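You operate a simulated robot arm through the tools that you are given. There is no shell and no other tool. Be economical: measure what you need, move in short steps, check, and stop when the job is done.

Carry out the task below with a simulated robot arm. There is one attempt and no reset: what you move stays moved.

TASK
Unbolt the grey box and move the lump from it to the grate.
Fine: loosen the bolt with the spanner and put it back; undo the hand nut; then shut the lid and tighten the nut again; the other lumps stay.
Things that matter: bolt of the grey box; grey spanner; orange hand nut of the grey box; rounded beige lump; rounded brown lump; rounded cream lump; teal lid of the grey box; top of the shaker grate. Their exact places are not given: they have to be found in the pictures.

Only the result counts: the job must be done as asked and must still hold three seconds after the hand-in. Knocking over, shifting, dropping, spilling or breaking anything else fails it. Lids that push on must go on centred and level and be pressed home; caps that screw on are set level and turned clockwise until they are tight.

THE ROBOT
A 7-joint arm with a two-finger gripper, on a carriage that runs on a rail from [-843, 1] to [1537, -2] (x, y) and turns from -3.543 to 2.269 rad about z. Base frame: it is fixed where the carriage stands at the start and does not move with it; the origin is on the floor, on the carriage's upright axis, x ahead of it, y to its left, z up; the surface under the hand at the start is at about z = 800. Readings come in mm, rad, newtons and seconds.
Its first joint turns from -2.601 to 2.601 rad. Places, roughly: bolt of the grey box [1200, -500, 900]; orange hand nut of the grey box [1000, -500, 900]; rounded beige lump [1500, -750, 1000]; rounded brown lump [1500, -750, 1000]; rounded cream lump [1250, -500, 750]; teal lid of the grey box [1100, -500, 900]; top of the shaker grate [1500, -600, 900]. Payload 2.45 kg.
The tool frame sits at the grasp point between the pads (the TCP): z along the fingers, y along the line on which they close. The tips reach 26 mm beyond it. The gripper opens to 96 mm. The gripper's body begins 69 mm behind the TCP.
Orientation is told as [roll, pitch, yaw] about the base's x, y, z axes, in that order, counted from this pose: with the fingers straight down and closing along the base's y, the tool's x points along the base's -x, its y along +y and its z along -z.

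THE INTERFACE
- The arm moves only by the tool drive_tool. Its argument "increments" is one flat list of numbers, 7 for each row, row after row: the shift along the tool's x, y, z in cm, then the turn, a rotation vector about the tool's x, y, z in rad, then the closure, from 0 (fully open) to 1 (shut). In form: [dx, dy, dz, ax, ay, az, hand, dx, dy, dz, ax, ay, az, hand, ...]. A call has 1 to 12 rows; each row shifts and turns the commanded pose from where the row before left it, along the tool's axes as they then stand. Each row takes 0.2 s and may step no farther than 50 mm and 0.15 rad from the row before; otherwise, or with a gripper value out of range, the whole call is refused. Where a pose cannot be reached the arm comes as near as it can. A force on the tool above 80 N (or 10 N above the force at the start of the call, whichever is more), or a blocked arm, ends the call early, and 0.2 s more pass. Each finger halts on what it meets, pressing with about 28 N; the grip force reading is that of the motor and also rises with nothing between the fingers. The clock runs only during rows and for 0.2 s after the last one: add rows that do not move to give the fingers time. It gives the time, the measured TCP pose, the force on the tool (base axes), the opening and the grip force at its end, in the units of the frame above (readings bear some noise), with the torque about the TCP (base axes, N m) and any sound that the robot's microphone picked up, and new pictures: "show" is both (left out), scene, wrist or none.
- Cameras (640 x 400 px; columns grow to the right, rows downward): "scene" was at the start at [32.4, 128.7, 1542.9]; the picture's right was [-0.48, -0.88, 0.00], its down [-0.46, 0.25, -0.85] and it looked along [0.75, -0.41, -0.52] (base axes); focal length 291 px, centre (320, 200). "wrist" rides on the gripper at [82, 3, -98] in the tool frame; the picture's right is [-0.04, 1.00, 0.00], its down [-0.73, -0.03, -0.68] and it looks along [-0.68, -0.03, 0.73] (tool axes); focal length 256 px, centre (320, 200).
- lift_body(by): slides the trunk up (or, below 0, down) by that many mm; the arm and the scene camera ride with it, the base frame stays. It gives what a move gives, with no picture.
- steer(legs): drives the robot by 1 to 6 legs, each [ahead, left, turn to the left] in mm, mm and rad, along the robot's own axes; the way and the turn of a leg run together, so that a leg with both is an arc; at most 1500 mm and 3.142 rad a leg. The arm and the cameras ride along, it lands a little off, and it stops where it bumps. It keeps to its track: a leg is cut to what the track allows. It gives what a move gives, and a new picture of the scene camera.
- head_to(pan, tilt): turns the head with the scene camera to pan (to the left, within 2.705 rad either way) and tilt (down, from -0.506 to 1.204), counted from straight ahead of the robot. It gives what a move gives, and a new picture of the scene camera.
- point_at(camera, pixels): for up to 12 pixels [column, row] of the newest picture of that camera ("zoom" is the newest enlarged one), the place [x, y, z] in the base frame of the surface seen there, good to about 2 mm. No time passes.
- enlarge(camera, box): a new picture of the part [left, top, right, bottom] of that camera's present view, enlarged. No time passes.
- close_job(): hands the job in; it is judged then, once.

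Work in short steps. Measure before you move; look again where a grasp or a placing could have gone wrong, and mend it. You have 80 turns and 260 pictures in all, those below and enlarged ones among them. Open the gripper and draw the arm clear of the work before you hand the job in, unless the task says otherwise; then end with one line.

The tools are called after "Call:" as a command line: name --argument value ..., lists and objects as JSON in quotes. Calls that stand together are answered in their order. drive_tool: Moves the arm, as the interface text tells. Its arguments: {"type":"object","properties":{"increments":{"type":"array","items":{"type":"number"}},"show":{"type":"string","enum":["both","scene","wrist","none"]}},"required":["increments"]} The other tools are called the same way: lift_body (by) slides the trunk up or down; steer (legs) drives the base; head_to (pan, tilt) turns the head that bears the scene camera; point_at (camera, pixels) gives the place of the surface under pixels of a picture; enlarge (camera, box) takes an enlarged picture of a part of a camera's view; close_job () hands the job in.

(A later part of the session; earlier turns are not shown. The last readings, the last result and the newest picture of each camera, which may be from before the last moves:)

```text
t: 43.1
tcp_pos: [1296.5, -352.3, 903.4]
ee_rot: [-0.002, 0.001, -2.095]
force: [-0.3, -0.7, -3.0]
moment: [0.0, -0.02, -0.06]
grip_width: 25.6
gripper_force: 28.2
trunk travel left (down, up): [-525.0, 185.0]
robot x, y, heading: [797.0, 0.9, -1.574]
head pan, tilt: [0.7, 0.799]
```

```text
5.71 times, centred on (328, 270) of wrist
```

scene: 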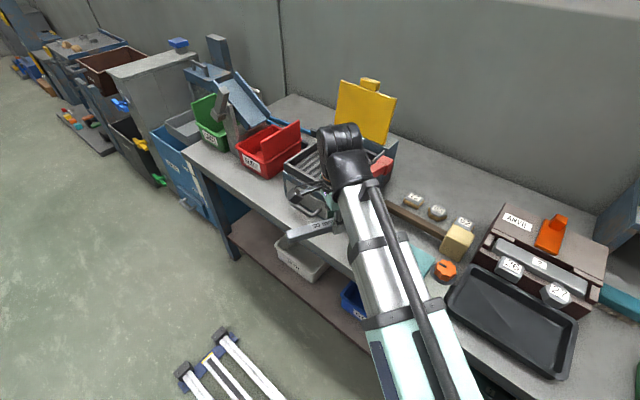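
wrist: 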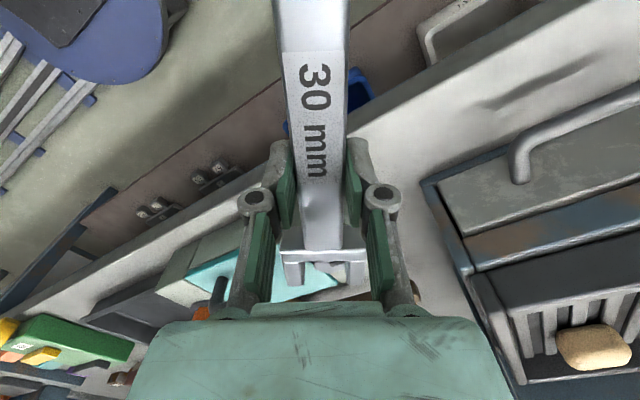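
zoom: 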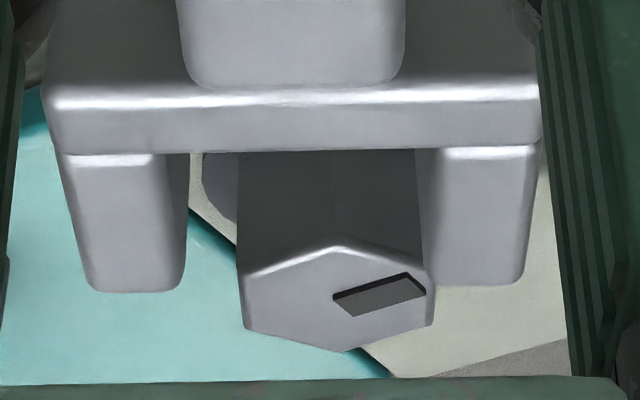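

Call:
point_at --camera "zoom" --pixels '[[246, 285], [247, 325], [430, 320], [428, 290], [340, 250], [340, 345], [170, 275], [450, 270], [184, 240], [430, 240], [92, 275], [515, 265]]'

```text
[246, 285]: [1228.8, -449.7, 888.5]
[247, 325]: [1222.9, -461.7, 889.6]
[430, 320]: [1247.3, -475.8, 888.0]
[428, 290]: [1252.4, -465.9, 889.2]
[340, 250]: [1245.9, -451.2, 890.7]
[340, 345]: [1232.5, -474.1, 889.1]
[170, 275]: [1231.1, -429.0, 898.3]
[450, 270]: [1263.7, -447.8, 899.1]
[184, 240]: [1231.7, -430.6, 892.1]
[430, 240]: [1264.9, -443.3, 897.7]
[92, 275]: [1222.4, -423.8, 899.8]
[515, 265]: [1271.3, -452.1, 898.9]
```

Measured: bolt is 4.4 mm along +tool-y off the slot's axis, 26 mm ahead of the prong tips. Shift, lower 3 mm, and slide in 37 mm.

Call:
drive_tool --increments '[0, 0.44, 0.3, 0, 0, 0, 1, 0, 0, 0, 0, 0, 0, 1, -1, 0, 0, 0, 0, 0, 1, -1, 0, 0, 0, 0, 0, 1, -1, 0, 0, 0, 0, 0, 1, -0.7, 0, 0, 0, 0, 0, 1, 0, 0, 0, 0, 0, 0, 1]' --show "wrist"

Call:
enlarge --camera "wrist" --box '[280, 235, 376, 305]'

```text
t: 44.7
tcp_pos: [1283.9, -385.7, 898.8]
ee_rot: [-0.001, 0.002, -2.092]
force: [3.5, 8.1, -3.2]
moment: [0.13, -0.03, -0.07]
grip_width: 25.8
gripper_force: 27.7
trunk travel left (down, up): [-525.0, 185.0]
robot x, y, heading: [795.9, 0.4, -1.576]
head pan, tilt: [0.7, 0.799]
```

wrist: 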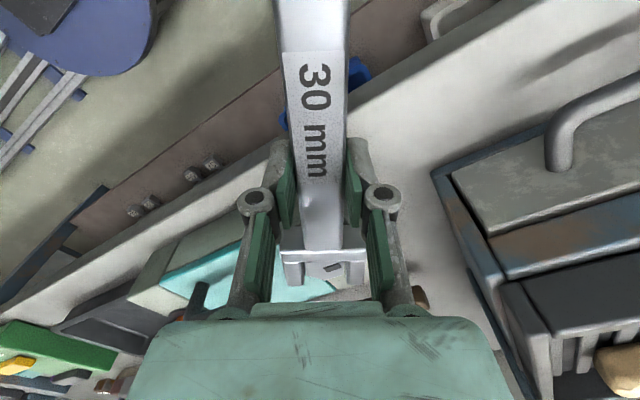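

```text
5.71 times, centred on (328, 270) of wrist
```

zoom: 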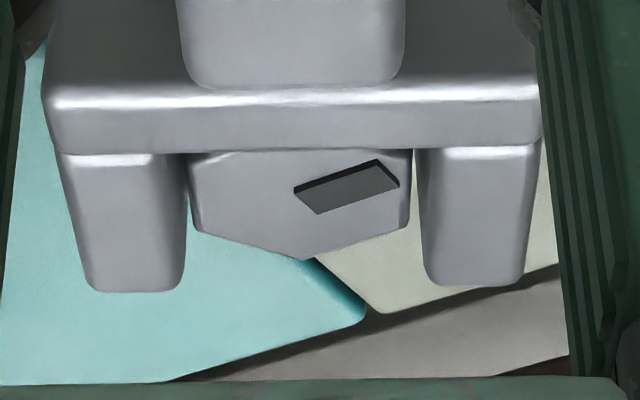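

Seated on the bolt. Back off 1 mm and turn counter-clockwise about the bolt (radius 90 mm) by 0.6 rad.

Call:
drive_tool --increments '[0.1, 0, 0, 0, 0, 0, 1, -0.045, -0.9, 0, 0, 0, -0.1, 1, -0.045, -0.9, 0, 0, 0, -0.1, 1, -0.045, -0.9, 0, 0, 0, -0.1, 1, -0.045, -0.9, 0, 0, 0, -0.1, 1, -0.045, -0.9, 0, 0, 0, -0.1, 1, -0.045, -0.9, 0, 0, 0, -0.1, 1, 0, 0, 0, 0, 0, 0, 1]' --show "wrist"

Call:
enlarge --camera "wrist" --box '[280, 235, 376, 305]'

```text
t: 46.5
tcp_pos: [1231.6, -373.0, 898.5]
ee_rot: [-0.002, -0.004, -1.493]
force: [4.7, 3.8, 6.7]
moment: [-0.54, -0.18, 0.16]
grip_width: 25.4
gripper_force: 28.5
trunk travel left (down, up): [-525.0, 185.0]
robot x, y, heading: [799.0, -2.4, -1.574]
head pan, tilt: [0.7, 0.799]
```

wrist: 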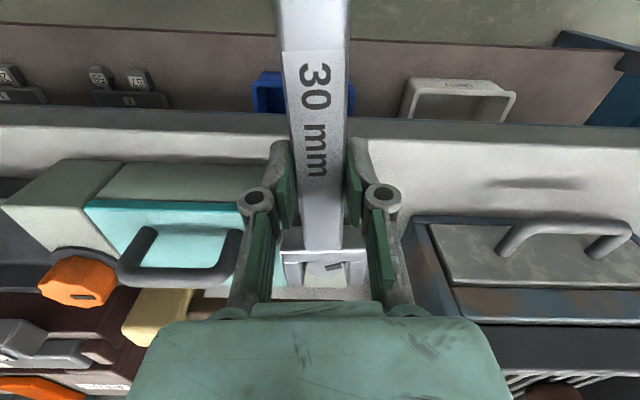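

```text
5.71 times, centred on (328, 270) of wrist
```

zoom: 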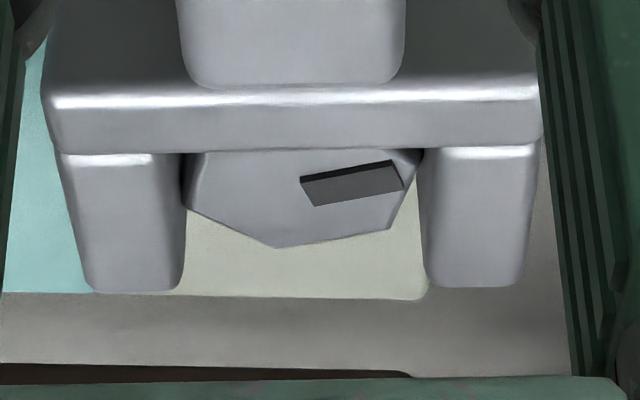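

The bolt follows (its mark turned with the jaw). Continue ccw 0.75 rad.

Call:
drive_tool --increments '[-0.045, -0.9, -0.05, 0, 0, -0.1, 1, -0.045, -0.9, 0, 0, 0, -0.1, 1, -0.045, -0.9, 0, 0, 0, -0.1, 1, -0.045, -0.9, 0, 0, 0, -0.1, 1, -0.045, -0.9, 0, 0, 0, -0.1, 1, -0.045, -0.9, 0, 0, 0, -0.1, 1, -0.045, -0.9, 0, 0, 0, -0.1, 1, -0.01, -0.45, 0, 0, 0, -0.05, 1, 0, 0, 0, 0, 0, 0, 1]' --show "wrist"

Call:
enlarge --camera "wrist" --box '[280, 235, 376, 305]'

Call:
enlarge --camera "scene" --box '[270, 160, 430, 280]'

```text
t: 48.5
tcp_pos: [1175.3, -401.6, 900.0]
ee_rot: [0.001, 0.001, -0.741]
force: [13.8, 15.3, -8.1]
moment: [0.54, 0.01, -0.55]
grip_width: 26.3
gripper_force: 28.4
trunk travel left (down, up): [-525.0, 185.0]
robot x, y, heading: [800.5, 0.2, -1.575]
head pan, tilt: [0.7, 0.799]
```

wrist: 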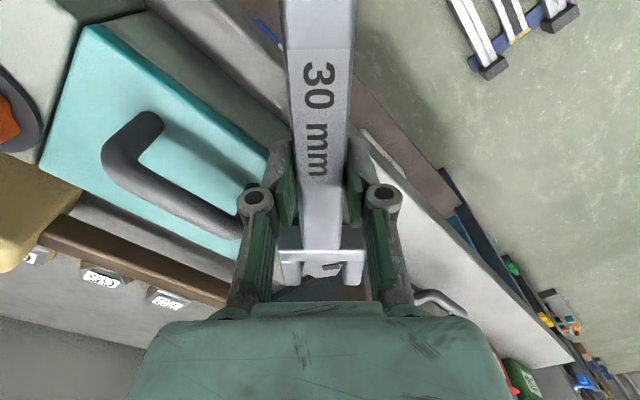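

```text
5.71 times, centred on (328, 270) of wrist
```

zoom: 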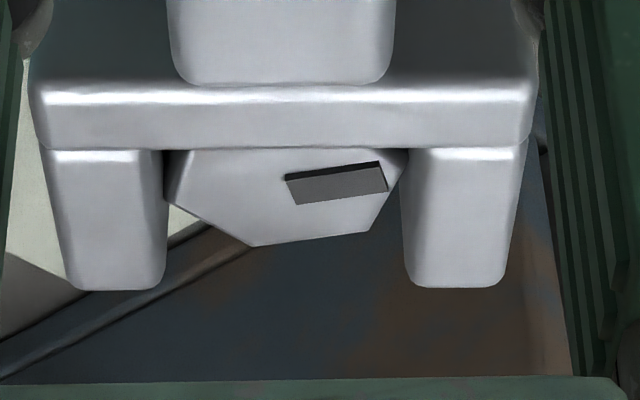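

```text
3.33 times, centred on (350, 220) of scene
```

zoom: 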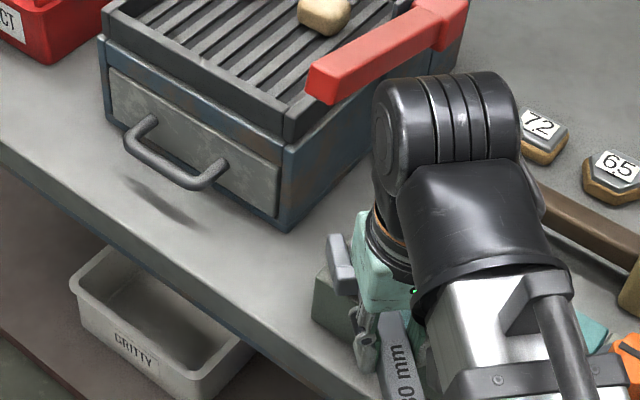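

Bolt has turned ≈70°. I relieve the load, back out 38 mm, swing back clockwise to ~70° and look, for one more stroke to be sure.

Call:
drive_tool --increments '[0, 0.9, 0, 0, 0, 0.1, 1, 1.3, 0, 0, 0, 0, 0, 1, 1.3, 0, 0, 0, 0, 0, 1, 1.3, 0, 0, 0, 0, 0, 1, 0, 0, 0, 0, 0, 0, 1]' --show "wrist"

Call:
enlarge --camera "wrist" --box '[280, 235, 376, 305]'

Call:
point_at --camera "zoom" --pixels '[[170, 275], [450, 270], [92, 275], [515, 265]]'

```text
t: 49.7
tcp_pos: [1150.0, -365.5, 901.3]
ee_rot: [-0.002, 0.002, -0.845]
force: [0.5, 0.8, -3.0]
moment: [0.01, 0.01, 0.03]
grip_width: 25.5
gripper_force: 28.0
trunk travel left (down, up): [-525.0, 185.0]
robot x, y, heading: [797.1, -1.3, -1.575]
head pan, tilt: [0.7, 0.799]
```

wrist: 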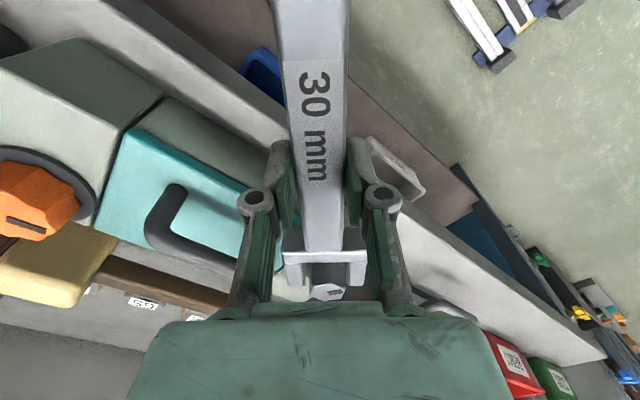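

```text
5.71 times, centred on (328, 270) of wrist
```

zoom: 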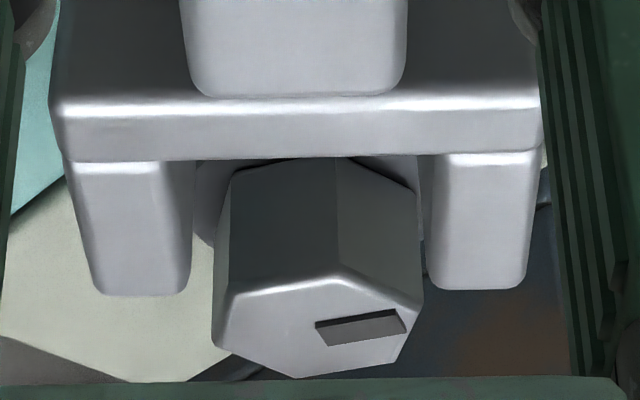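

```text
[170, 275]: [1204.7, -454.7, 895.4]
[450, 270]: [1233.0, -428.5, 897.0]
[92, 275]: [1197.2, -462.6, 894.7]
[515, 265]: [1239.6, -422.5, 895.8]
```

Call:
point_at --camera "zoom" --pixels '[[290, 320], [232, 285], [222, 345], [290, 372], [395, 360], [418, 300], [345, 275], [210, 230]]'

```text
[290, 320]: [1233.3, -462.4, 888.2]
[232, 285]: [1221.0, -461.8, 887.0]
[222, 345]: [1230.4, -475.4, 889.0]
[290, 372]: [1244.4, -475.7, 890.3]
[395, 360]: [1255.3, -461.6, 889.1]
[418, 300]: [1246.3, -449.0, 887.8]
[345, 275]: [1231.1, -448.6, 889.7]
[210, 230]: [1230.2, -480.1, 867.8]
```

Bolt has turned 58° (mark now at 58°). Swing back clockwise 1.25 rad at radius 130 to the 60° direction and check alignment.

Call:
drive_tool --increments '[-0.1, 1.62, -0.2, 0, 0, 0.125, 1, -0.1, 1.62, 0, 0, 0, 0.125, 1, -0.1, 1.62, 0, 0, 0, 0.125, 1, -0.1, 1.62, 0, 0, 0, 0.125, 1, -0.1, 1.62, 0, 0, 0, 0.125, 1, -0.1, 1.62, 0, 0, 0, 0.125, 1, -0.1, 1.62, 0, 0, 0, 0.125, 1, -0.1, 1.62, 0, 0, 0, 0.125, 1, -0.1, 1.62, 0, 0, 0, 0.125, 1, -0.1, 1.62, 0, 0, 0, 0.125, 1, 0, 0, 0, 0, 0, 0, 1]' --show "none"

Call:
enlarge --camera "wrist" --box '[280, 235, 376, 305]'

Call:
point_at --camera "zoom" --pixels '[[170, 275], [450, 270], [92, 275], [515, 265]]'

```text
t: 52.1
tcp_pos: [1303.6, -350.7, 902.2]
ee_rot: [-0.001, 0.0, -2.096]
force: [-0.6, 0.0, -3.2]
moment: [0.01, -0.02, 0.0]
grip_width: 25.7
gripper_force: 27.9
trunk travel left (down, up): [-525.0, 185.0]
robot x, y, heading: [798.7, 0.2, -1.576]
head pan, tilt: [0.7, 0.799]
```

```text
5.71 times, centred on (328, 270) of wrist
```

zoom: 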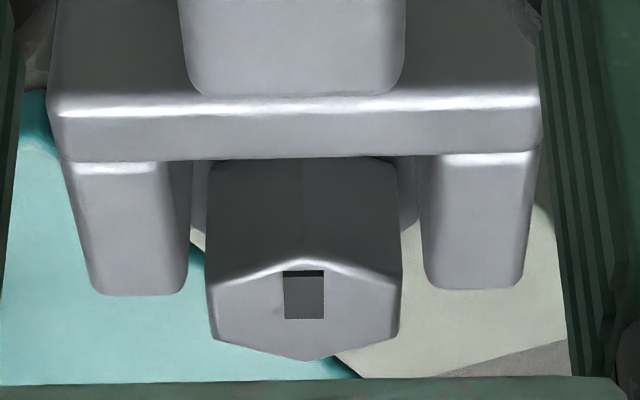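

```text
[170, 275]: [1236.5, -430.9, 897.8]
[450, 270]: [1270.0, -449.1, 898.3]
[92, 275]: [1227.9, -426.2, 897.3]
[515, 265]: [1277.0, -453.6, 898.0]
```

Aligned to within 2 mm. Shift −1.5 mm, slide in, and turn ccw 1.25 rad again.

Call:
drive_tool --increments '[-1, -0.15, 0.15, 0, 0, 0, 1, -1, 0, 0, 0, 0, 0, 1, -1, 0, 0, 0, 0, 0, 1, -0.7, 0, 0, 0, 0, 0, 1, 0, -0.45, 0, 0, 0, -0.05, 1, -0.045, -0.9, 0, 0, 0, -0.1, 1, -0.045, -0.9, 0, 0, 0, -0.1, 1, -0.045, -0.9, 0, 0, 0, -0.1, 1, -0.045, -0.9, 0, 0, 0, -0.1, 1, -0.045, -0.9, 0, 0, 0, -0.1, 1, -0.045, -0.9, 0, 0, 0, -0.1, 1, 0, 0, 0, 0, 0, 0, 1]' --show "none"

Call:
enlarge --camera "wrist" --box '[280, 235, 376, 305]'

```text
t: 54.7
tcp_pos: [1237.1, -375.6, 897.9]
ee_rot: [0.011, -0.012, -1.443]
force: [66.7, -27.5, -14.8]
moment: [-0.12, -0.73, -1.79]
grip_width: 59.4
gripper_force: 28.1
trunk travel left (down, up): [-525.0, 185.0]
robot x, y, heading: [798.7, -1.7, -1.572]
head pan, tilt: [0.7, 0.799]
```

```text
5.71 times, centred on (328, 270) of wrist
```

zoom: 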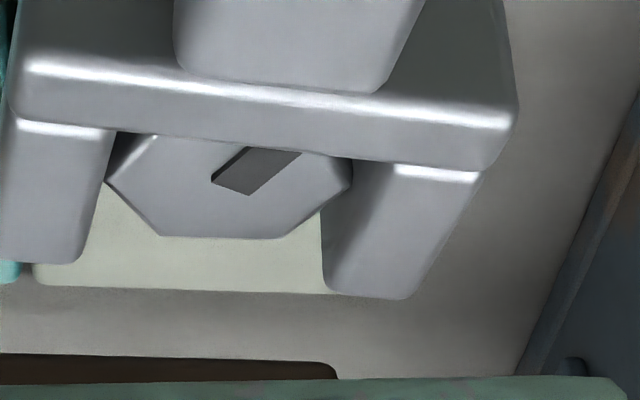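

Force hit 67 N and the fingers were forced open: the bolt is at its end stop, so it's fully loosened. I ease back clockwise a little and look.

Call:
drive_tool --increments '[0, 0.45, 0, 0, 0, 0.05, 1, 0, 0.6, 0, 0, 0, 0.07, 1, 0, 0, 0, 0, 0, 0, 1]' --show "both"

```text
t: 55.5
tcp_pos: [1244.1, -371.7, 899.6]
ee_rot: [0.013, -0.008, -1.561]
force: [53.4, -12.4, 14.1]
moment: [-0.69, -1.26, -0.84]
grip_width: 36.7
gripper_force: 28.0
trunk travel left (down, up): [-525.0, 185.0]
robot x, y, heading: [795.6, -0.5, -1.574]
head pan, tilt: [0.7, 0.799]
```

scene: 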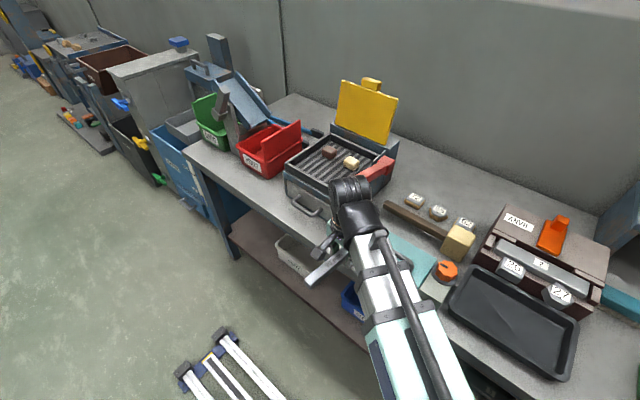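
wrist: 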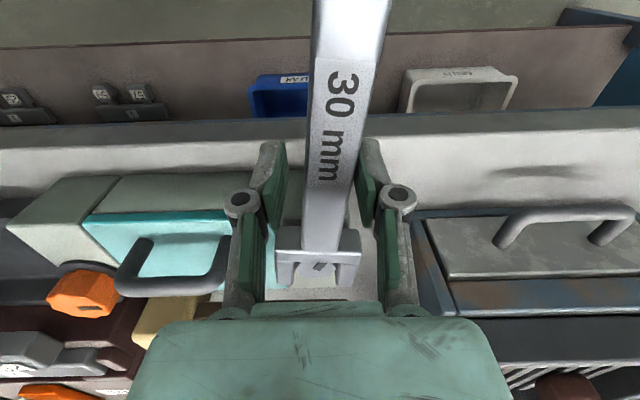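

Still loaded (53 N in x) and twisted about 8°. Continue turning the hand clockwise toward the spanner.

Call:
drive_tool --increments '[0, 0.6, 0, 0, 0, 0.07, 1, 0, 0.6, 0, 0, 0, 0.07, 1, 0, 0.3, 0, 0, 0, 0.03, 1, 0, 0, 0, 0, 0, 0, 1]' --show "wrist"

```text
t: 56.5
tcp_pos: [1251.6, -369.9, 897.9]
ee_rot: [-0.005, 0.001, -1.735]
force: [7.8, 4.4, -4.4]
moment: [0.09, -0.14, 0.52]
grip_width: 26.0
gripper_force: 27.2
trunk travel left (down, up): [-525.0, 185.0]
robot x, y, heading: [797.1, 0.8, -1.57]
head pan, tilt: [0.7, 0.799]
```

wrist: 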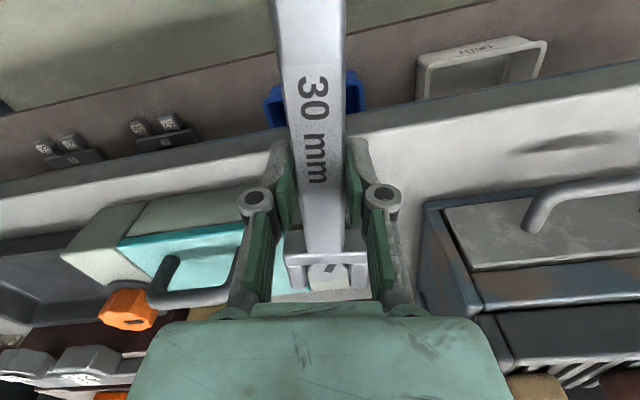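

Grip is square again. Back the spanner out along the handle, then lift.

Call:
drive_tool --increments '[0, 0.3, 0, 0, 0, 0.03, 1, 1.3, 0, 0, 0, 0, 0, 1, 1.3, 0, 0, 0, 0, 0, 1, 1.3, 0, 0, 0, 0, 0, 1, 1.3, 0, 0, 0, 0, 0, 1, 0, 0, 0, 0, 0, 0, 1]' --show "wrist"

Call:
enlarge --camera "wrist" --box '[280, 235, 376, 305]'

```text
t: 57.9
tcp_pos: [1266.4, -321.8, 901.1]
ee_rot: [-0.002, -0.001, -1.764]
force: [7.2, -22.2, 0.2]
moment: [-0.71, -0.06, -0.44]
grip_width: 25.6
gripper_force: 28.2
trunk travel left (down, up): [-525.0, 185.0]
robot x, y, heading: [798.4, 0.4, -1.574]
head pan, tilt: [0.7, 0.799]
```

wrist: 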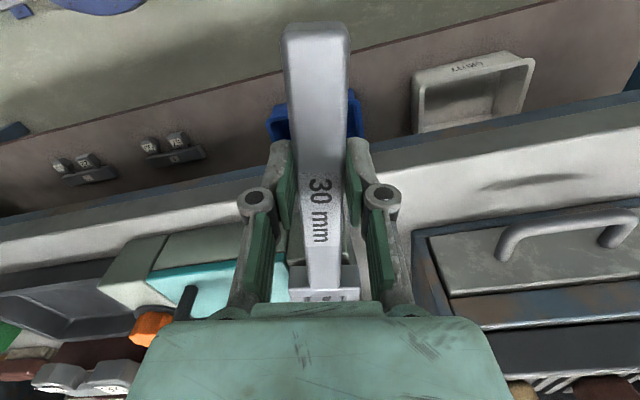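

```text
5.71 times, centred on (328, 270) of wrist
```

zoom: 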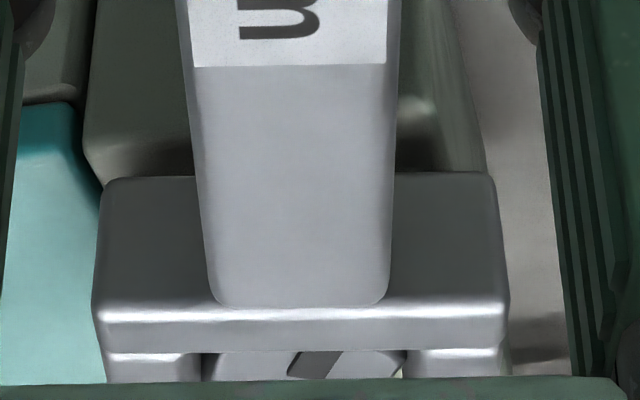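

The spanner stayed wedged on the bolt and slid 45 mm through the fingers. I ease it clockwise slightly to free the play, then lift.

Call:
drive_tool --increments '[-0.3, 0, 0, 0, 0, 0, 1, 0, 0.7, 0, 0, 0, 0.05, 1, 0, 0.6, 0, 0, 0, 0.04, 1, 0, 0, 0, 0, 0, 0, 1]' --show "none"

Call:
enlarge --camera "wrist" --box '[264, 220, 392, 310]'

```text
t: 58.9
tcp_pos: [1279.1, -323.9, 899.9]
ee_rot: [-0.002, 0.002, -1.853]
force: [2.1, 2.5, -1.4]
moment: [0.0, 0.0, -0.2]
grip_width: 25.8
gripper_force: 28.1
trunk travel left (down, up): [-525.0, 185.0]
robot x, y, heading: [794.8, -3.8, -1.575]
head pan, tilt: [0.7, 0.799]
```

```text
4.44 times, centred on (328, 265) of wrist
```

zoom: 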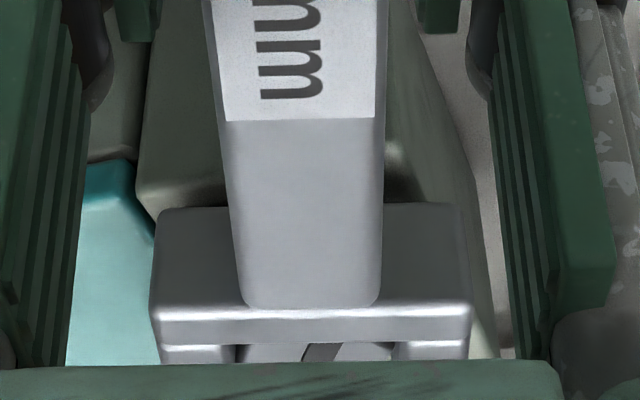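

Load is gone. Try pulling out 40 mm gently.

Call:
drive_tool --increments '[0.5, 0, 0, 0, 0, 0, 1, 0.8, 0, 0, 0, 0, 0, 1, 0.8, 0, 0, 0, 0, 0, 1, 0.8, 0, 0, 0, 0, 0, 1, 1, 0, 0, 0, 0, 0, 1, 0, 0, 0, 0, 0, 0, 1]' --show "wrist"

```text
t: 60.3
tcp_pos: [1289.0, -288.1, 899.7]
ee_rot: [-0.002, -0.001, -1.855]
force: [-1.7, -20.7, -0.2]
moment: [-0.63, 0.03, 0.1]
grip_width: 26.2
gripper_force: 28.2
trunk travel left (down, up): [-525.0, 185.0]
robot x, y, heading: [797.2, -1.3, -1.574]
head pan, tilt: [0.7, 0.799]
```

wrist: 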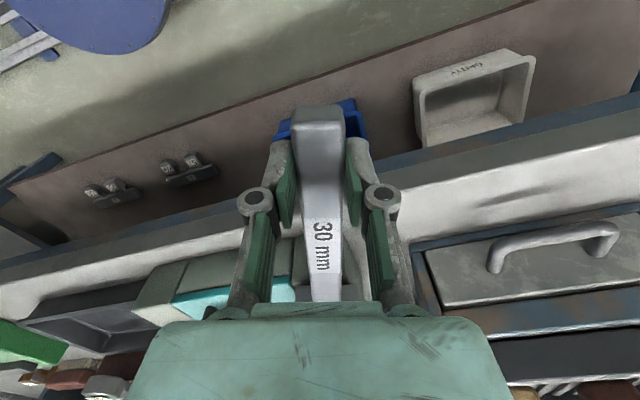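

Still clamped and sliding. I push the hand back forward along the handle (keeping closed, so nothing falls) and look at the jaw.

Call:
drive_tool --increments '[-1, 0, 0, 0, 0, 0, 1, -1.2, 0, 0, 0, 0, 0, 1, -1.2, 0, 0, 0, 0, 0, 1, -1.2, 0, 0, 0, 0, 0, 1, -1.2, 0, 0, 0, 0, 0, 1, -1.2, 0, 0, 0, 0, 0, 1, -1, 0, 0, 0, 0, 0, 1, 0.2, 0, 0, 0, 0, 0, 1, 0, 0, 0, 0, 0, 0, 1]' --show "none"

Call:
enlarge --camera "wrist" --box '[280, 235, 376, 305]'

```text
t: 62.3
tcp_pos: [1266.6, -362.8, 901.2]
ee_rot: [-0.003, 0.001, -1.853]
force: [11.4, 9.1, -4.6]
moment: [0.51, -0.41, 0.21]
grip_width: 25.7
gripper_force: 28.2
trunk travel left (down, up): [-525.0, 185.0]
robot x, y, heading: [799.4, -4.9, -1.58]
head pan, tilt: [0.7, 0.799]
```

```text
5.71 times, centred on (328, 270) of wrist
```

zoom: 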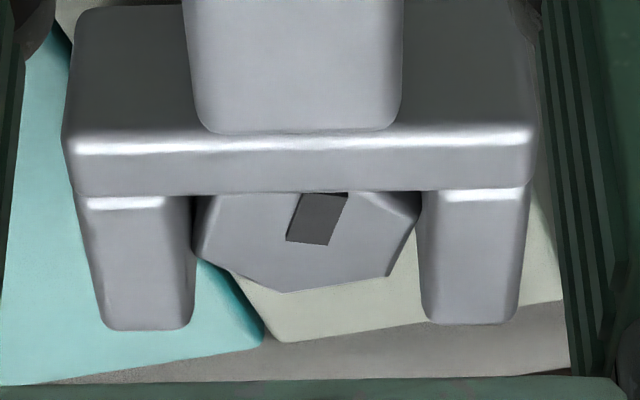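

The bolt is still lagging 12° clockwise relative to the slot (driven contact). Turn the spanner clockwise 0.2 rad to centre the play.

Call:
drive_tool --increments '[0, 0.515, 0, 0, 0, 0.05, 1, 0, 0.515, 0, 0, 0, 0.05, 1, 0, 0.515, 0, 0, 0, 0.05, 1, 0, 0.515, 0, 0, 0, 0.05, 1, 0, 0, 0, 0, 0, 0, 1]' --show "none"

Call:
enlarge --camera "wrist" --box '[280, 235, 376, 305]'

```text
t: 63.5
tcp_pos: [1285.5, -369.5, 899.9]
ee_rot: [-0.003, -0.003, -2.055]
force: [1.0, 3.3, -2.9]
moment: [0.16, -0.05, -0.12]
grip_width: 25.6
gripper_force: 27.8
trunk travel left (down, up): [-525.0, 185.0]
robot x, y, heading: [797.0, 0.2, -1.58]
head pan, tilt: [0.7, 0.799]
```

```text
5.71 times, centred on (328, 270) of wrist
```

zoom: 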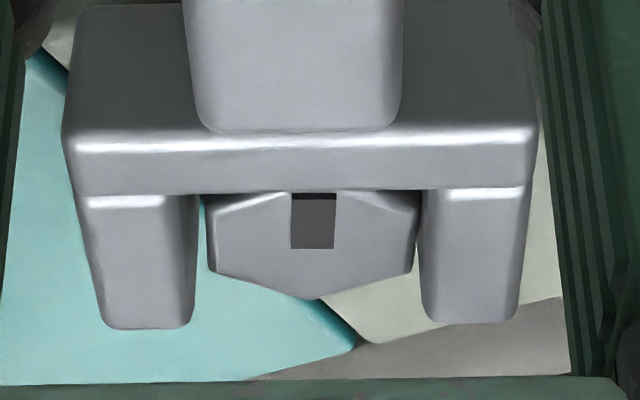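

Aligned and free (about 3 N). Pull out along the handle.

Call:
drive_tool --increments '[0.8, 0, 0, 0, 0, 0, 1, 1, 0, 0, 0, 0, 0, 1, 1.2, 0, 0, 0, 0, 0, 1, 1.2, 0, 0, 0, 0, 0, 1, 0, 0, 0, 0, 0, 0, 1]' --show "none"

Call:
enlarge --camera "wrist" --box '[272, 225, 384, 305]'

```text
t: 64.7
tcp_pos: [1306.9, -331.6, 900.7]
ee_rot: [-0.001, -0.001, -2.054]
force: [-0.8, 0.4, -3.3]
moment: [0.03, -0.01, 0.01]
grip_width: 25.5
gripper_force: 28.3
trunk travel left (down, up): [-525.0, 185.0]
robot x, y, heading: [801.8, -0.6, -1.58]
head pan, tilt: [0.7, 0.799]
```

```text
5.00 times, centred on (328, 265) of wrist
```

zoom: 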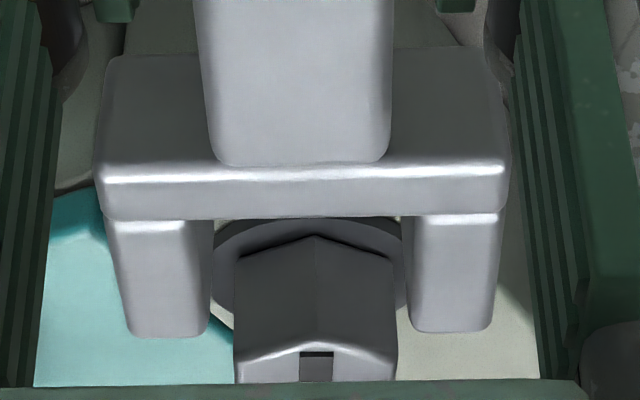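

Free, with the spanner held 14 mm farther up the handle. Lift 12 cm, then travel back toward the spanner's place.

Call:
drive_tool --increments '[0.5, 0, -2, 0, 0, 0, 1, 0, 0, -3.5, 0, 0, 0, 1, 0, 0, -3.5, 0, 0, 0, 1, 0, 0, -3, 0, 0, 0, 1, 0, 0, 0, 0, 0, 0, 1]' --show "none"

Call:
drive_tool --increments '[-3.55, -2.653, 0, 0, 0, 0, 1, -3.55, -2.653, 0, 0, 0, 0, 1, -3.55, -2.653, 0, 0, 0, 0, 1, -3.55, -2.653, 0, 0, 0, 0, 1, -3.55, -2.653, 0, 0, 0, 0, 1, -3.55, -2.653, 0, 0, 0, 0, 1, -3.55, -2.653, 0, 0, 0, 0, 1, -3.55, -2.653, 0, 0, 0, 0, 1, -3.55, -2.653, 0, 0, 0, 0, 1, -3.55, -2.653, 0, 0, 0, 0, 1, -3.55, -2.653, 0, 0, 0, 0, 1, 0, 0, 0, 0, 0, 0, 1]' --show "wrist"

Call:
head_to --pan -0.2 --tilt 1.0

```text
t: 65.9
tcp_pos: [1308.7, -329.0, 1022.2]
ee_rot: [0.0, 0.002, -2.055]
force: [0.4, -0.2, -3.0]
moment: [0.03, -0.03, 0.02]
grip_width: 25.6
gripper_force: 27.9
trunk travel left (down, up): [-525.0, 185.0]
robot x, y, heading: [797.1, -2.0, -1.572]
head pan, tilt: [0.7, 0.799]
```

```text
t: 68.5
tcp_pos: [868.6, -540.2, 1021.6]
ee_rot: [-0.003, -0.001, -2.053]
force: [-0.4, -0.5, -1.9]
moment: [0.03, -0.01, 0.03]
grip_width: 25.7
gripper_force: 27.6
trunk travel left (down, up): [-525.0, 185.0]
robot x, y, heading: [793.8, -2.6, -1.576]
head pan, tilt: [0.7, 0.799]
```

wrist: 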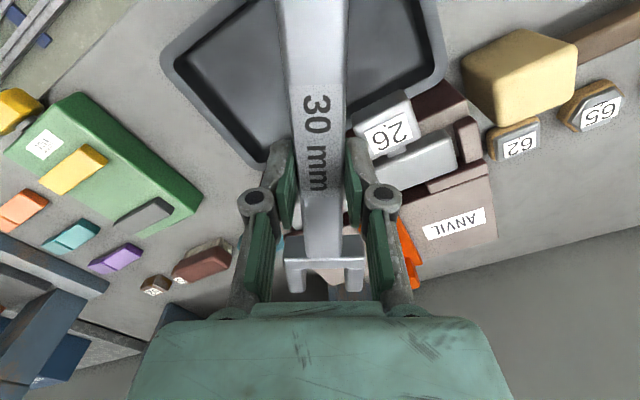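

```text
t: 69.7
tcp_pos: [869.2, -540.1, 1022.7]
ee_rot: [-0.001, 0.0, -2.054]
force: [0.2, -0.3, -2.8]
moment: [0.08, 0.02, 0.0]
grip_width: 25.6
gripper_force: 28.1
trunk travel left (down, up): [-525.0, 185.0]
robot x, y, heading: [797.7, -0.4, -1.578]
head pan, tilt: [-0.201, 1.0]
```

scene: 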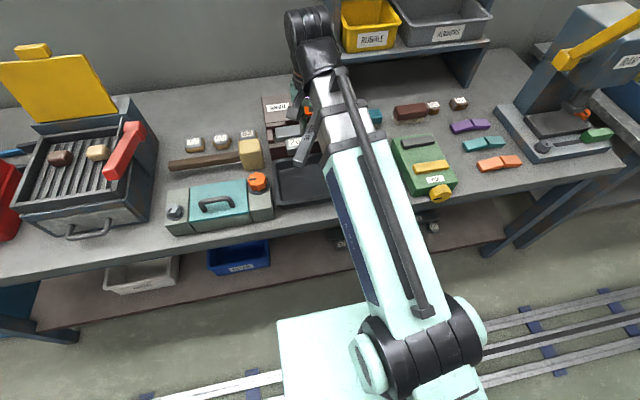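

Rotate back to yaw −1.573 and move over the original place, then measure the prongs.

Call:
drive_tool --increments '[0, 0, 0, 0, 0, -0.12, 1, 0, 0, 0, 0, 0, -0.12, 1, 0, 0, 0, 0, 0, -0.12, 1, 0, 0, 0, 0, 0, -0.121, 1, -0.3, -4.02, 0, 0, 0, 0, 1, -0.3, -4.02, 0, 0, 0, 0, 1, -0.3, -4.02, 0, 0, 0, 0, 1, -0.3, -4.02, 0, 0, 0, 0, 1, -0.3, -4.02, 0, 0, 0, 0, 1, 0, 0, 5, 0, 0, 0, 1, 0, 0, 5, 0, 0, 0, 1, 0, 0, 0, 0, 0, 0, 1]' --show "wrist"

Call:
enlarge --camera "wrist" --box '[240, 205, 400, 305]'

```text
t: 72.3
tcp_pos: [667.8, -554.0, 919.1]
ee_rot: [-0.002, 0.0, -1.571]
force: [0.2, -0.4, -2.4]
moment: [0.05, -0.01, 0.0]
grip_width: 25.5
gripper_force: 27.9
trunk travel left (down, up): [-525.0, 185.0]
robot x, y, heading: [800.3, -3.2, -1.579]
head pan, tilt: [-0.201, 1.0]
```

wrist: 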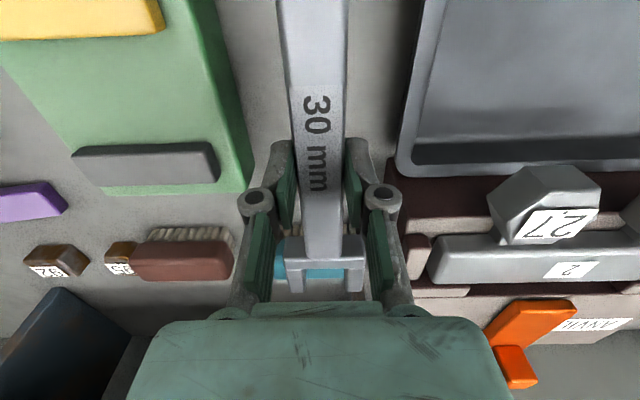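

```text
4.00 times, centred on (320, 255) of wrist
```

zoom: 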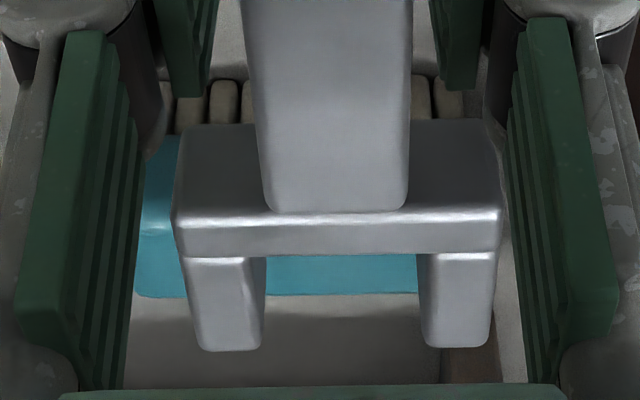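

Call:
point_at --camera "zoom" --pixels '[[225, 340], [458, 338], [330, 218], [330, 150], [330, 40]]'

Call:
point_at --camera "wrist" --pixels '[[318, 70], [315, 10]]'

```text
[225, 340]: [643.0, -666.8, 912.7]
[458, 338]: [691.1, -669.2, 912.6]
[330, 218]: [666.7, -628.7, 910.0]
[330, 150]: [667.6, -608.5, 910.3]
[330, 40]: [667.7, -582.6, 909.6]
```

```text
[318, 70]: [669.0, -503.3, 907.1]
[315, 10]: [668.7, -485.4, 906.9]
```

Position matches the original (tips y≈−669). Spanner bottom is at z≈884–888; lower 84 mm and release.

Call:
drive_tool --increments '[0, 0, 3, 0, 0, 0, 1, 0, 0, 3, 0, 0, 0, 1, 0, 0, 1.5, 0, 0, 0, 1, 0, 0, 0.7, 0, 0, 0, 1, 0, 0, 0.3, 0, 0, 0, 1, 0, 0, 0, 0, 0, 0, 1]' --show "none"

```text
t: 73.7
tcp_pos: [668.0, -554.0, 836.0]
ee_rot: [-0.003, 0.001, -1.571]
force: [0.6, -2.4, 5.7]
moment: [0.78, -0.03, 0.0]
grip_width: 25.7
gripper_force: 28.4
trunk travel left (down, up): [-525.0, 185.0]
robot x, y, heading: [798.4, -4.1, -1.568]
head pan, tilt: [-0.201, 1.0]
```

Touching (5.7 N up). Open to 50 mm and rise.

Call:
drive_tool --increments '[0, 0, 0, 0, 0, 0, 0.7, 0, 0, 0, 0, 0, 0, 0.48, 0, 0, 0, 0, 0, 0, 0.48, 0, 0, -2, 0, 0, 0, 0.48, 0, 0, -4, 0, 0, 0, 0.48, 0, 0, -4.5, 0, 0, 0, 0.48, 0, 0, -4.5, 0, 0, 0, 0.48, 0, 0, -4.5, 0, 0, 0, 0.48, 0, 0, 0, 0, 0, 0, 0]' --show "wrist"

Call:
head_to --pan 0.5 --tilt 0.8

Call:
enlarge --camera "scene" --box '[270, 180, 430, 280]'

```text
t: 75.7
tcp_pos: [667.3, -555.0, 1033.7]
ee_rot: [-0.001, 0.002, -1.572]
force: [0.0, 0.9, 0.2]
moment: [-0.02, 0.0, -0.05]
grip_width: 95.8
gripper_force: 0.1
trunk travel left (down, up): [-525.0, 185.0]
robot x, y, heading: [799.7, -2.1, -1.576]
head pan, tilt: [-0.201, 1.0]
```

wrist: 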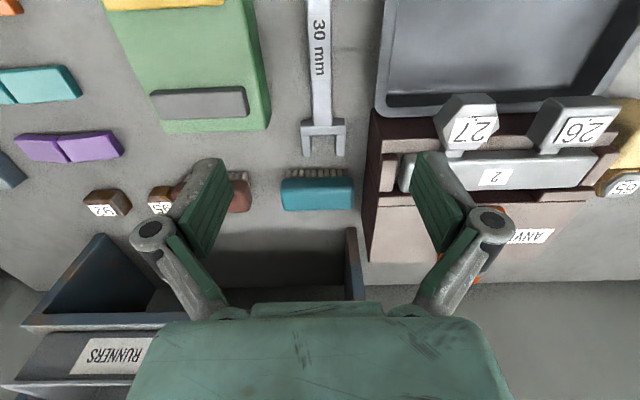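

```text
t: 76.8
tcp_pos: [667.1, -555.5, 1034.1]
ee_rot: [-0.001, 0.001, -1.572]
force: [0.4, -0.6, -1.1]
moment: [-0.03, 0.02, 0.02]
grip_width: 96.2
gripper_force: 0.0
trunk travel left (down, up): [-525.0, 185.0]
robot x, y, heading: [800.9, 0.7, -1.574]
head pan, tilt: [0.499, 0.799]
```

scene: 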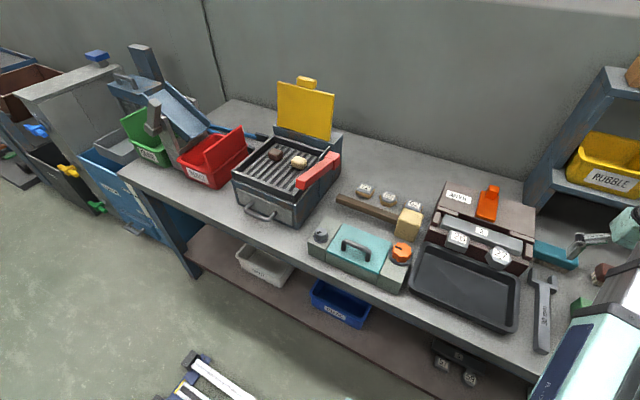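

```text
4.00 times, centred on (350, 230) of scene
```

zoom: 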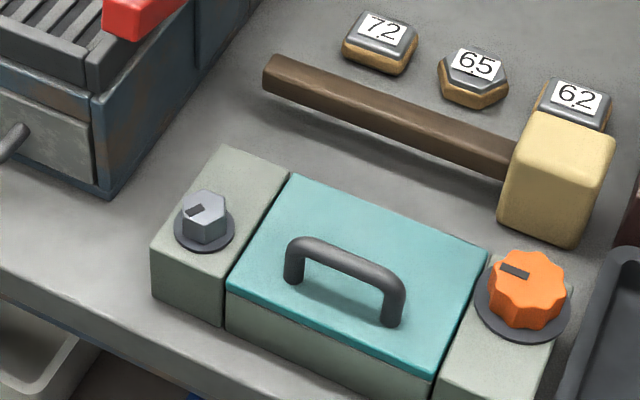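

Spanner is back. Check the bolt's mark and measure the nut closely.

Call:
enlarge --camera "scene" --box '[308, 222, 336, 248]'

Call:
point_at --camera "zoom" --pixels '[[230, 165], [330, 150], [300, 180]]'

Call:
enlarge --camera "scene" --box '[384, 236, 420, 268]'

```text
15.38 times, centred on (322, 235) of scene
```

zoom: 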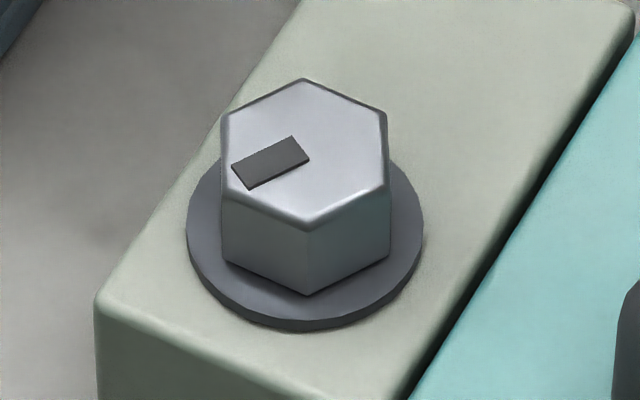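

```text
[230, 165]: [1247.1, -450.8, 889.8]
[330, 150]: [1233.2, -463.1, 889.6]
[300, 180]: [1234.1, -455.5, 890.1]
```

```text
12.50 times, centred on (402, 252) of scene
```

zoom: 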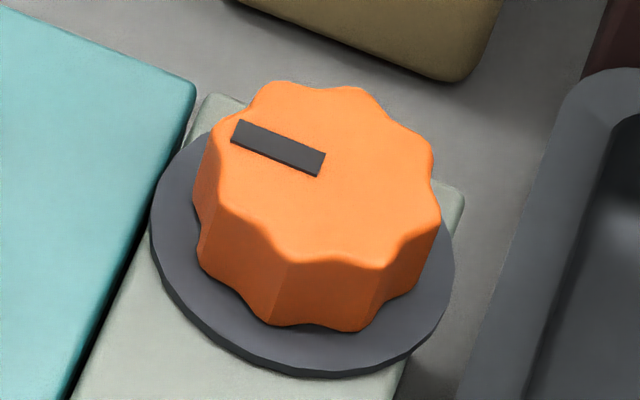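

Bolt mark is now ~55–60° (from 0°), at its stop. Now measure the nut.

Call:
point_at --camera "zoom" --pixels '[[265, 85], [425, 155], [432, 220], [340, 90], [212, 140], [225, 210], [285, 260], [385, 255], [320, 170], [155, 210], [440, 300], [240, 135]]'

```text
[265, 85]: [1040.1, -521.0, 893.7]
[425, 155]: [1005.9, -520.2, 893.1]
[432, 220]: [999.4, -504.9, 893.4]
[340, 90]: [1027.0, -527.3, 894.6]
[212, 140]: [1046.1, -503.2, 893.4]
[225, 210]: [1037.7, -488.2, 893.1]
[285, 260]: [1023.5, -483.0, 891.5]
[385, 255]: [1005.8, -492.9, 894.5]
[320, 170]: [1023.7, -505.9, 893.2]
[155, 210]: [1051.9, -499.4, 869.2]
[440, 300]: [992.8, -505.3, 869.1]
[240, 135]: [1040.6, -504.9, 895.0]
```

Nut centre (1023,−505), diameter ~47, z 869–894. Move above it with yaw −2.1 to have room to turn counter-clockwise.

Call:
drive_tool --increments '[0.625, 4.45, 0, 0, 0, 0, 0.27, 0.625, 4.45, 0, 0, 0, 0, 0.27, 0.625, 4.45, 0, 0, 0, 0, 0.27, 0.625, 4.45, 0, 0, 0, 0, 0.27, 0.625, 4.45, 0, 0, 0, 0, 0.27, 0.625, 4.45, 0, 0, 0, 0, 0.27, 0.625, 4.45, 0, 0, 0, 0, 0.27, 0.625, 4.45, 0, 0, 0, 0, 0.27, 0, 0, 2.5, 0, 0, 0.14, 0.27, 0, 0, 2.5, 0, 0, 0.14, 0.27, 0, 0, 2.5, 0, 0, 0.14, 0.27, 0, 0, 2.5, 0, 0, 0.14, 0.27]' --show "wrist"

Call:
enlarge --camera "wrist" --box '[200, 120, 440, 300]'

Call:
enlarge --camera "scene" --box '[340, 180, 440, 280]'

```text
t: 79.4
tcp_pos: [1023.9, -505.9, 930.7]
ee_rot: [-0.004, 0.0, -2.134]
force: [-0.2, 0.7, 0.8]
moment: [0.03, 0.02, -0.01]
grip_width: 70.1
gripper_force: 0.1
trunk travel left (down, up): [-525.0, 185.0]
robot x, y, heading: [798.3, 1.1, -1.573]
head pan, tilt: [0.499, 0.799]
```

wrist: 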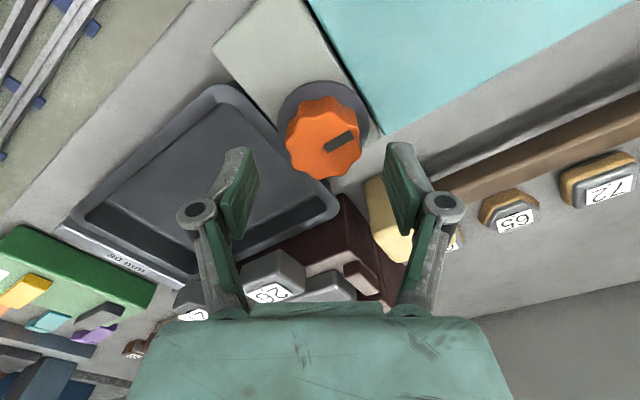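

```text
2.22 times, centred on (320, 210) of wrist
```

zoom: 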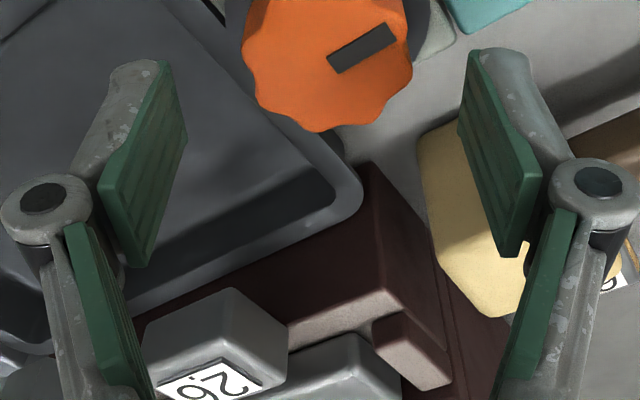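

```text
4.00 times, centred on (390, 230) of scene
```

zoom: 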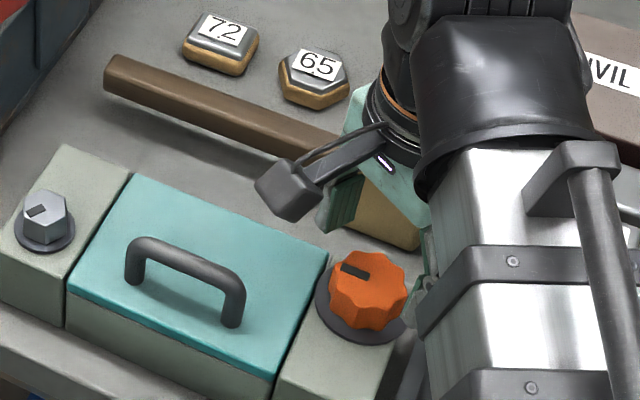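

The nut lies on the finger axis as predicted. Check the mallet head's and tray's clearance to the fingers.

Call:
point_at --camera "wrist" --pixels '[[372, 185], [375, 225], [405, 250], [325, 140], [355, 105], [300, 150], [325, 205], [260, 100], [350, 150], [440, 165]]'

```text
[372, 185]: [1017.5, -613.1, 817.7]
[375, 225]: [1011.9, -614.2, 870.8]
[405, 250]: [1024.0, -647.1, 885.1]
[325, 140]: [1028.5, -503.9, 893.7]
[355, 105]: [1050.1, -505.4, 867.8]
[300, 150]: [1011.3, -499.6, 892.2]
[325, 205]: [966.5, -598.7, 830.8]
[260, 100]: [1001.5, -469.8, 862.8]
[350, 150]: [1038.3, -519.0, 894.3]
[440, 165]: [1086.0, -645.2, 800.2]
```

Clear. Descend to z≈897.5 and grip the nut.

Call:
drive_tool --increments '[0, 0, 1.7, 0, 0, 0, 0.27, 0, 0, 1.6, 0, 0, 0, 0.27, 0, 0, 0, 0, 0, 0, 0.6, 0, 0, 0, 0, 0, 0, 1, 0, 0, 0, 0, 0, 0, 1, 0, 0, 0, 0, 0, 0, 1]' --show "wrist"

```text
t: 80.8
tcp_pos: [1025.8, -506.9, 898.7]
ee_rot: [-0.001, -0.002, -2.132]
force: [12.8, -11.2, 10.8]
moment: [-0.55, -0.51, 0.37]
grip_width: 46.0
gripper_force: 45.0
trunk travel left (down, up): [-525.0, 185.0]
robot x, y, heading: [800.8, -1.5, -1.58]
head pan, tilt: [0.499, 0.799]
```

wrist: 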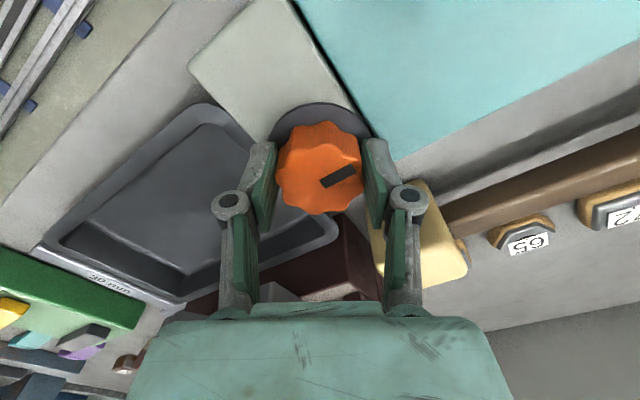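

Call:
point_at --camera "wrist" --pixels '[[318, 127], [320, 212], [283, 175], [360, 165], [300, 130], [345, 205]]'

```text
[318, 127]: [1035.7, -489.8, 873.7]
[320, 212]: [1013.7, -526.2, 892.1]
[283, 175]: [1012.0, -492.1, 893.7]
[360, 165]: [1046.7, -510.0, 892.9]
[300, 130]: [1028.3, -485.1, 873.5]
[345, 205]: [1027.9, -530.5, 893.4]
```

The nut is centred in the pads. Shift +1.5 mm to relax and turn counter-clockwise 1.4 rad.

Call:
drive_tool --increments '[0, 0.15, 0, 0, 0, 0, 1, 0, 0, 0, 0, 0, -0.14, 1, 0, 0, 0, 0, 0, -0.14, 1, 0, 0, 0, 0, 0, -0.14, 1, 0, 0, 0, 0, 0, -0.14, 1, 0, 0, 0, 0, 0, -0.14, 1, 0, 0, 0, 0, 0, -0.14, 1, 0, 0, 0, 0, 0, -0.14, 1, 0, 0, 0, 0, 0, -0.14, 1, 0, 0, 0, 0, 0, -0.14, 1, 0, 0, 0, 0, 0, -0.14, 1, 0, 0, 0, 0, 0, 0, 1]' --show "wrist"

```text
t: 83.4
tcp_pos: [1019.7, -504.7, 897.1]
ee_rot: [-0.005, 0.007, -0.734]
force: [-34.4, 3.4, 3.1]
moment: [0.25, 0.25, -0.06]
grip_width: 43.5
gripper_force: 44.9
trunk travel left (down, up): [-525.0, 185.0]
robot x, y, heading: [798.8, -2.8, -1.572]
head pan, tilt: [0.499, 0.799]
```

wrist: 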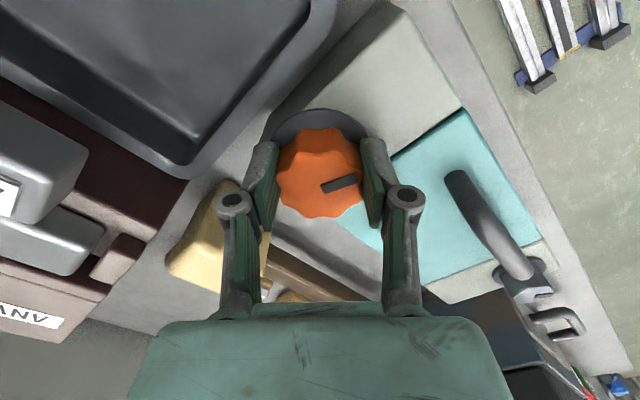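

The nut turns along. Shift to relieve the 34 N side load and continue another 1.4 rad.

Call:
drive_tool --increments '[0.3, -0.27, 0, 0, 0, 0, 1, 0, 0, 0, 0, 0, -0.14, 1, 0, 0, 0, 0, 0, -0.14, 1, 0, 0, 0, 0, 0, -0.14, 1, 0, 0, 0, 0, 0, -0.14, 1, 0, 0, 0, 0, 0, -0.14, 1, 0, 0, 0, 0, 0, -0.14, 1, 0, 0, 0, 0, 0, -0.14, 1, 0, 0, 0, 0, 0, -0.14, 1, 0, 0, 0, 0, 0, -0.14, 1, 0, 0, 0, 0, 0, -0.14, 1, 0, 0, 0, 0, 0, 0, 1]' --show "wrist"

```text
t: 86.0
tcp_pos: [1023.8, -509.3, 896.4]
ee_rot: [-0.006, -0.001, 0.668]
force: [9.7, -29.9, 2.1]
moment: [-0.33, -0.4, -0.99]
grip_width: 47.0
gripper_force: 45.4
trunk travel left (down, up): [-525.0, 185.0]
robot x, y, heading: [800.6, -1.8, -1.575]
head pan, tilt: [0.499, 0.799]
```

wrist: 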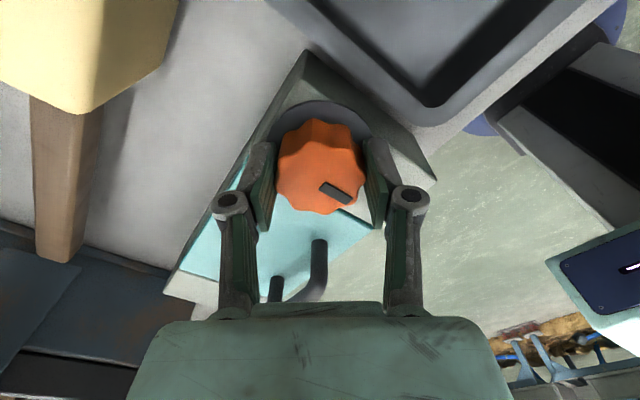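

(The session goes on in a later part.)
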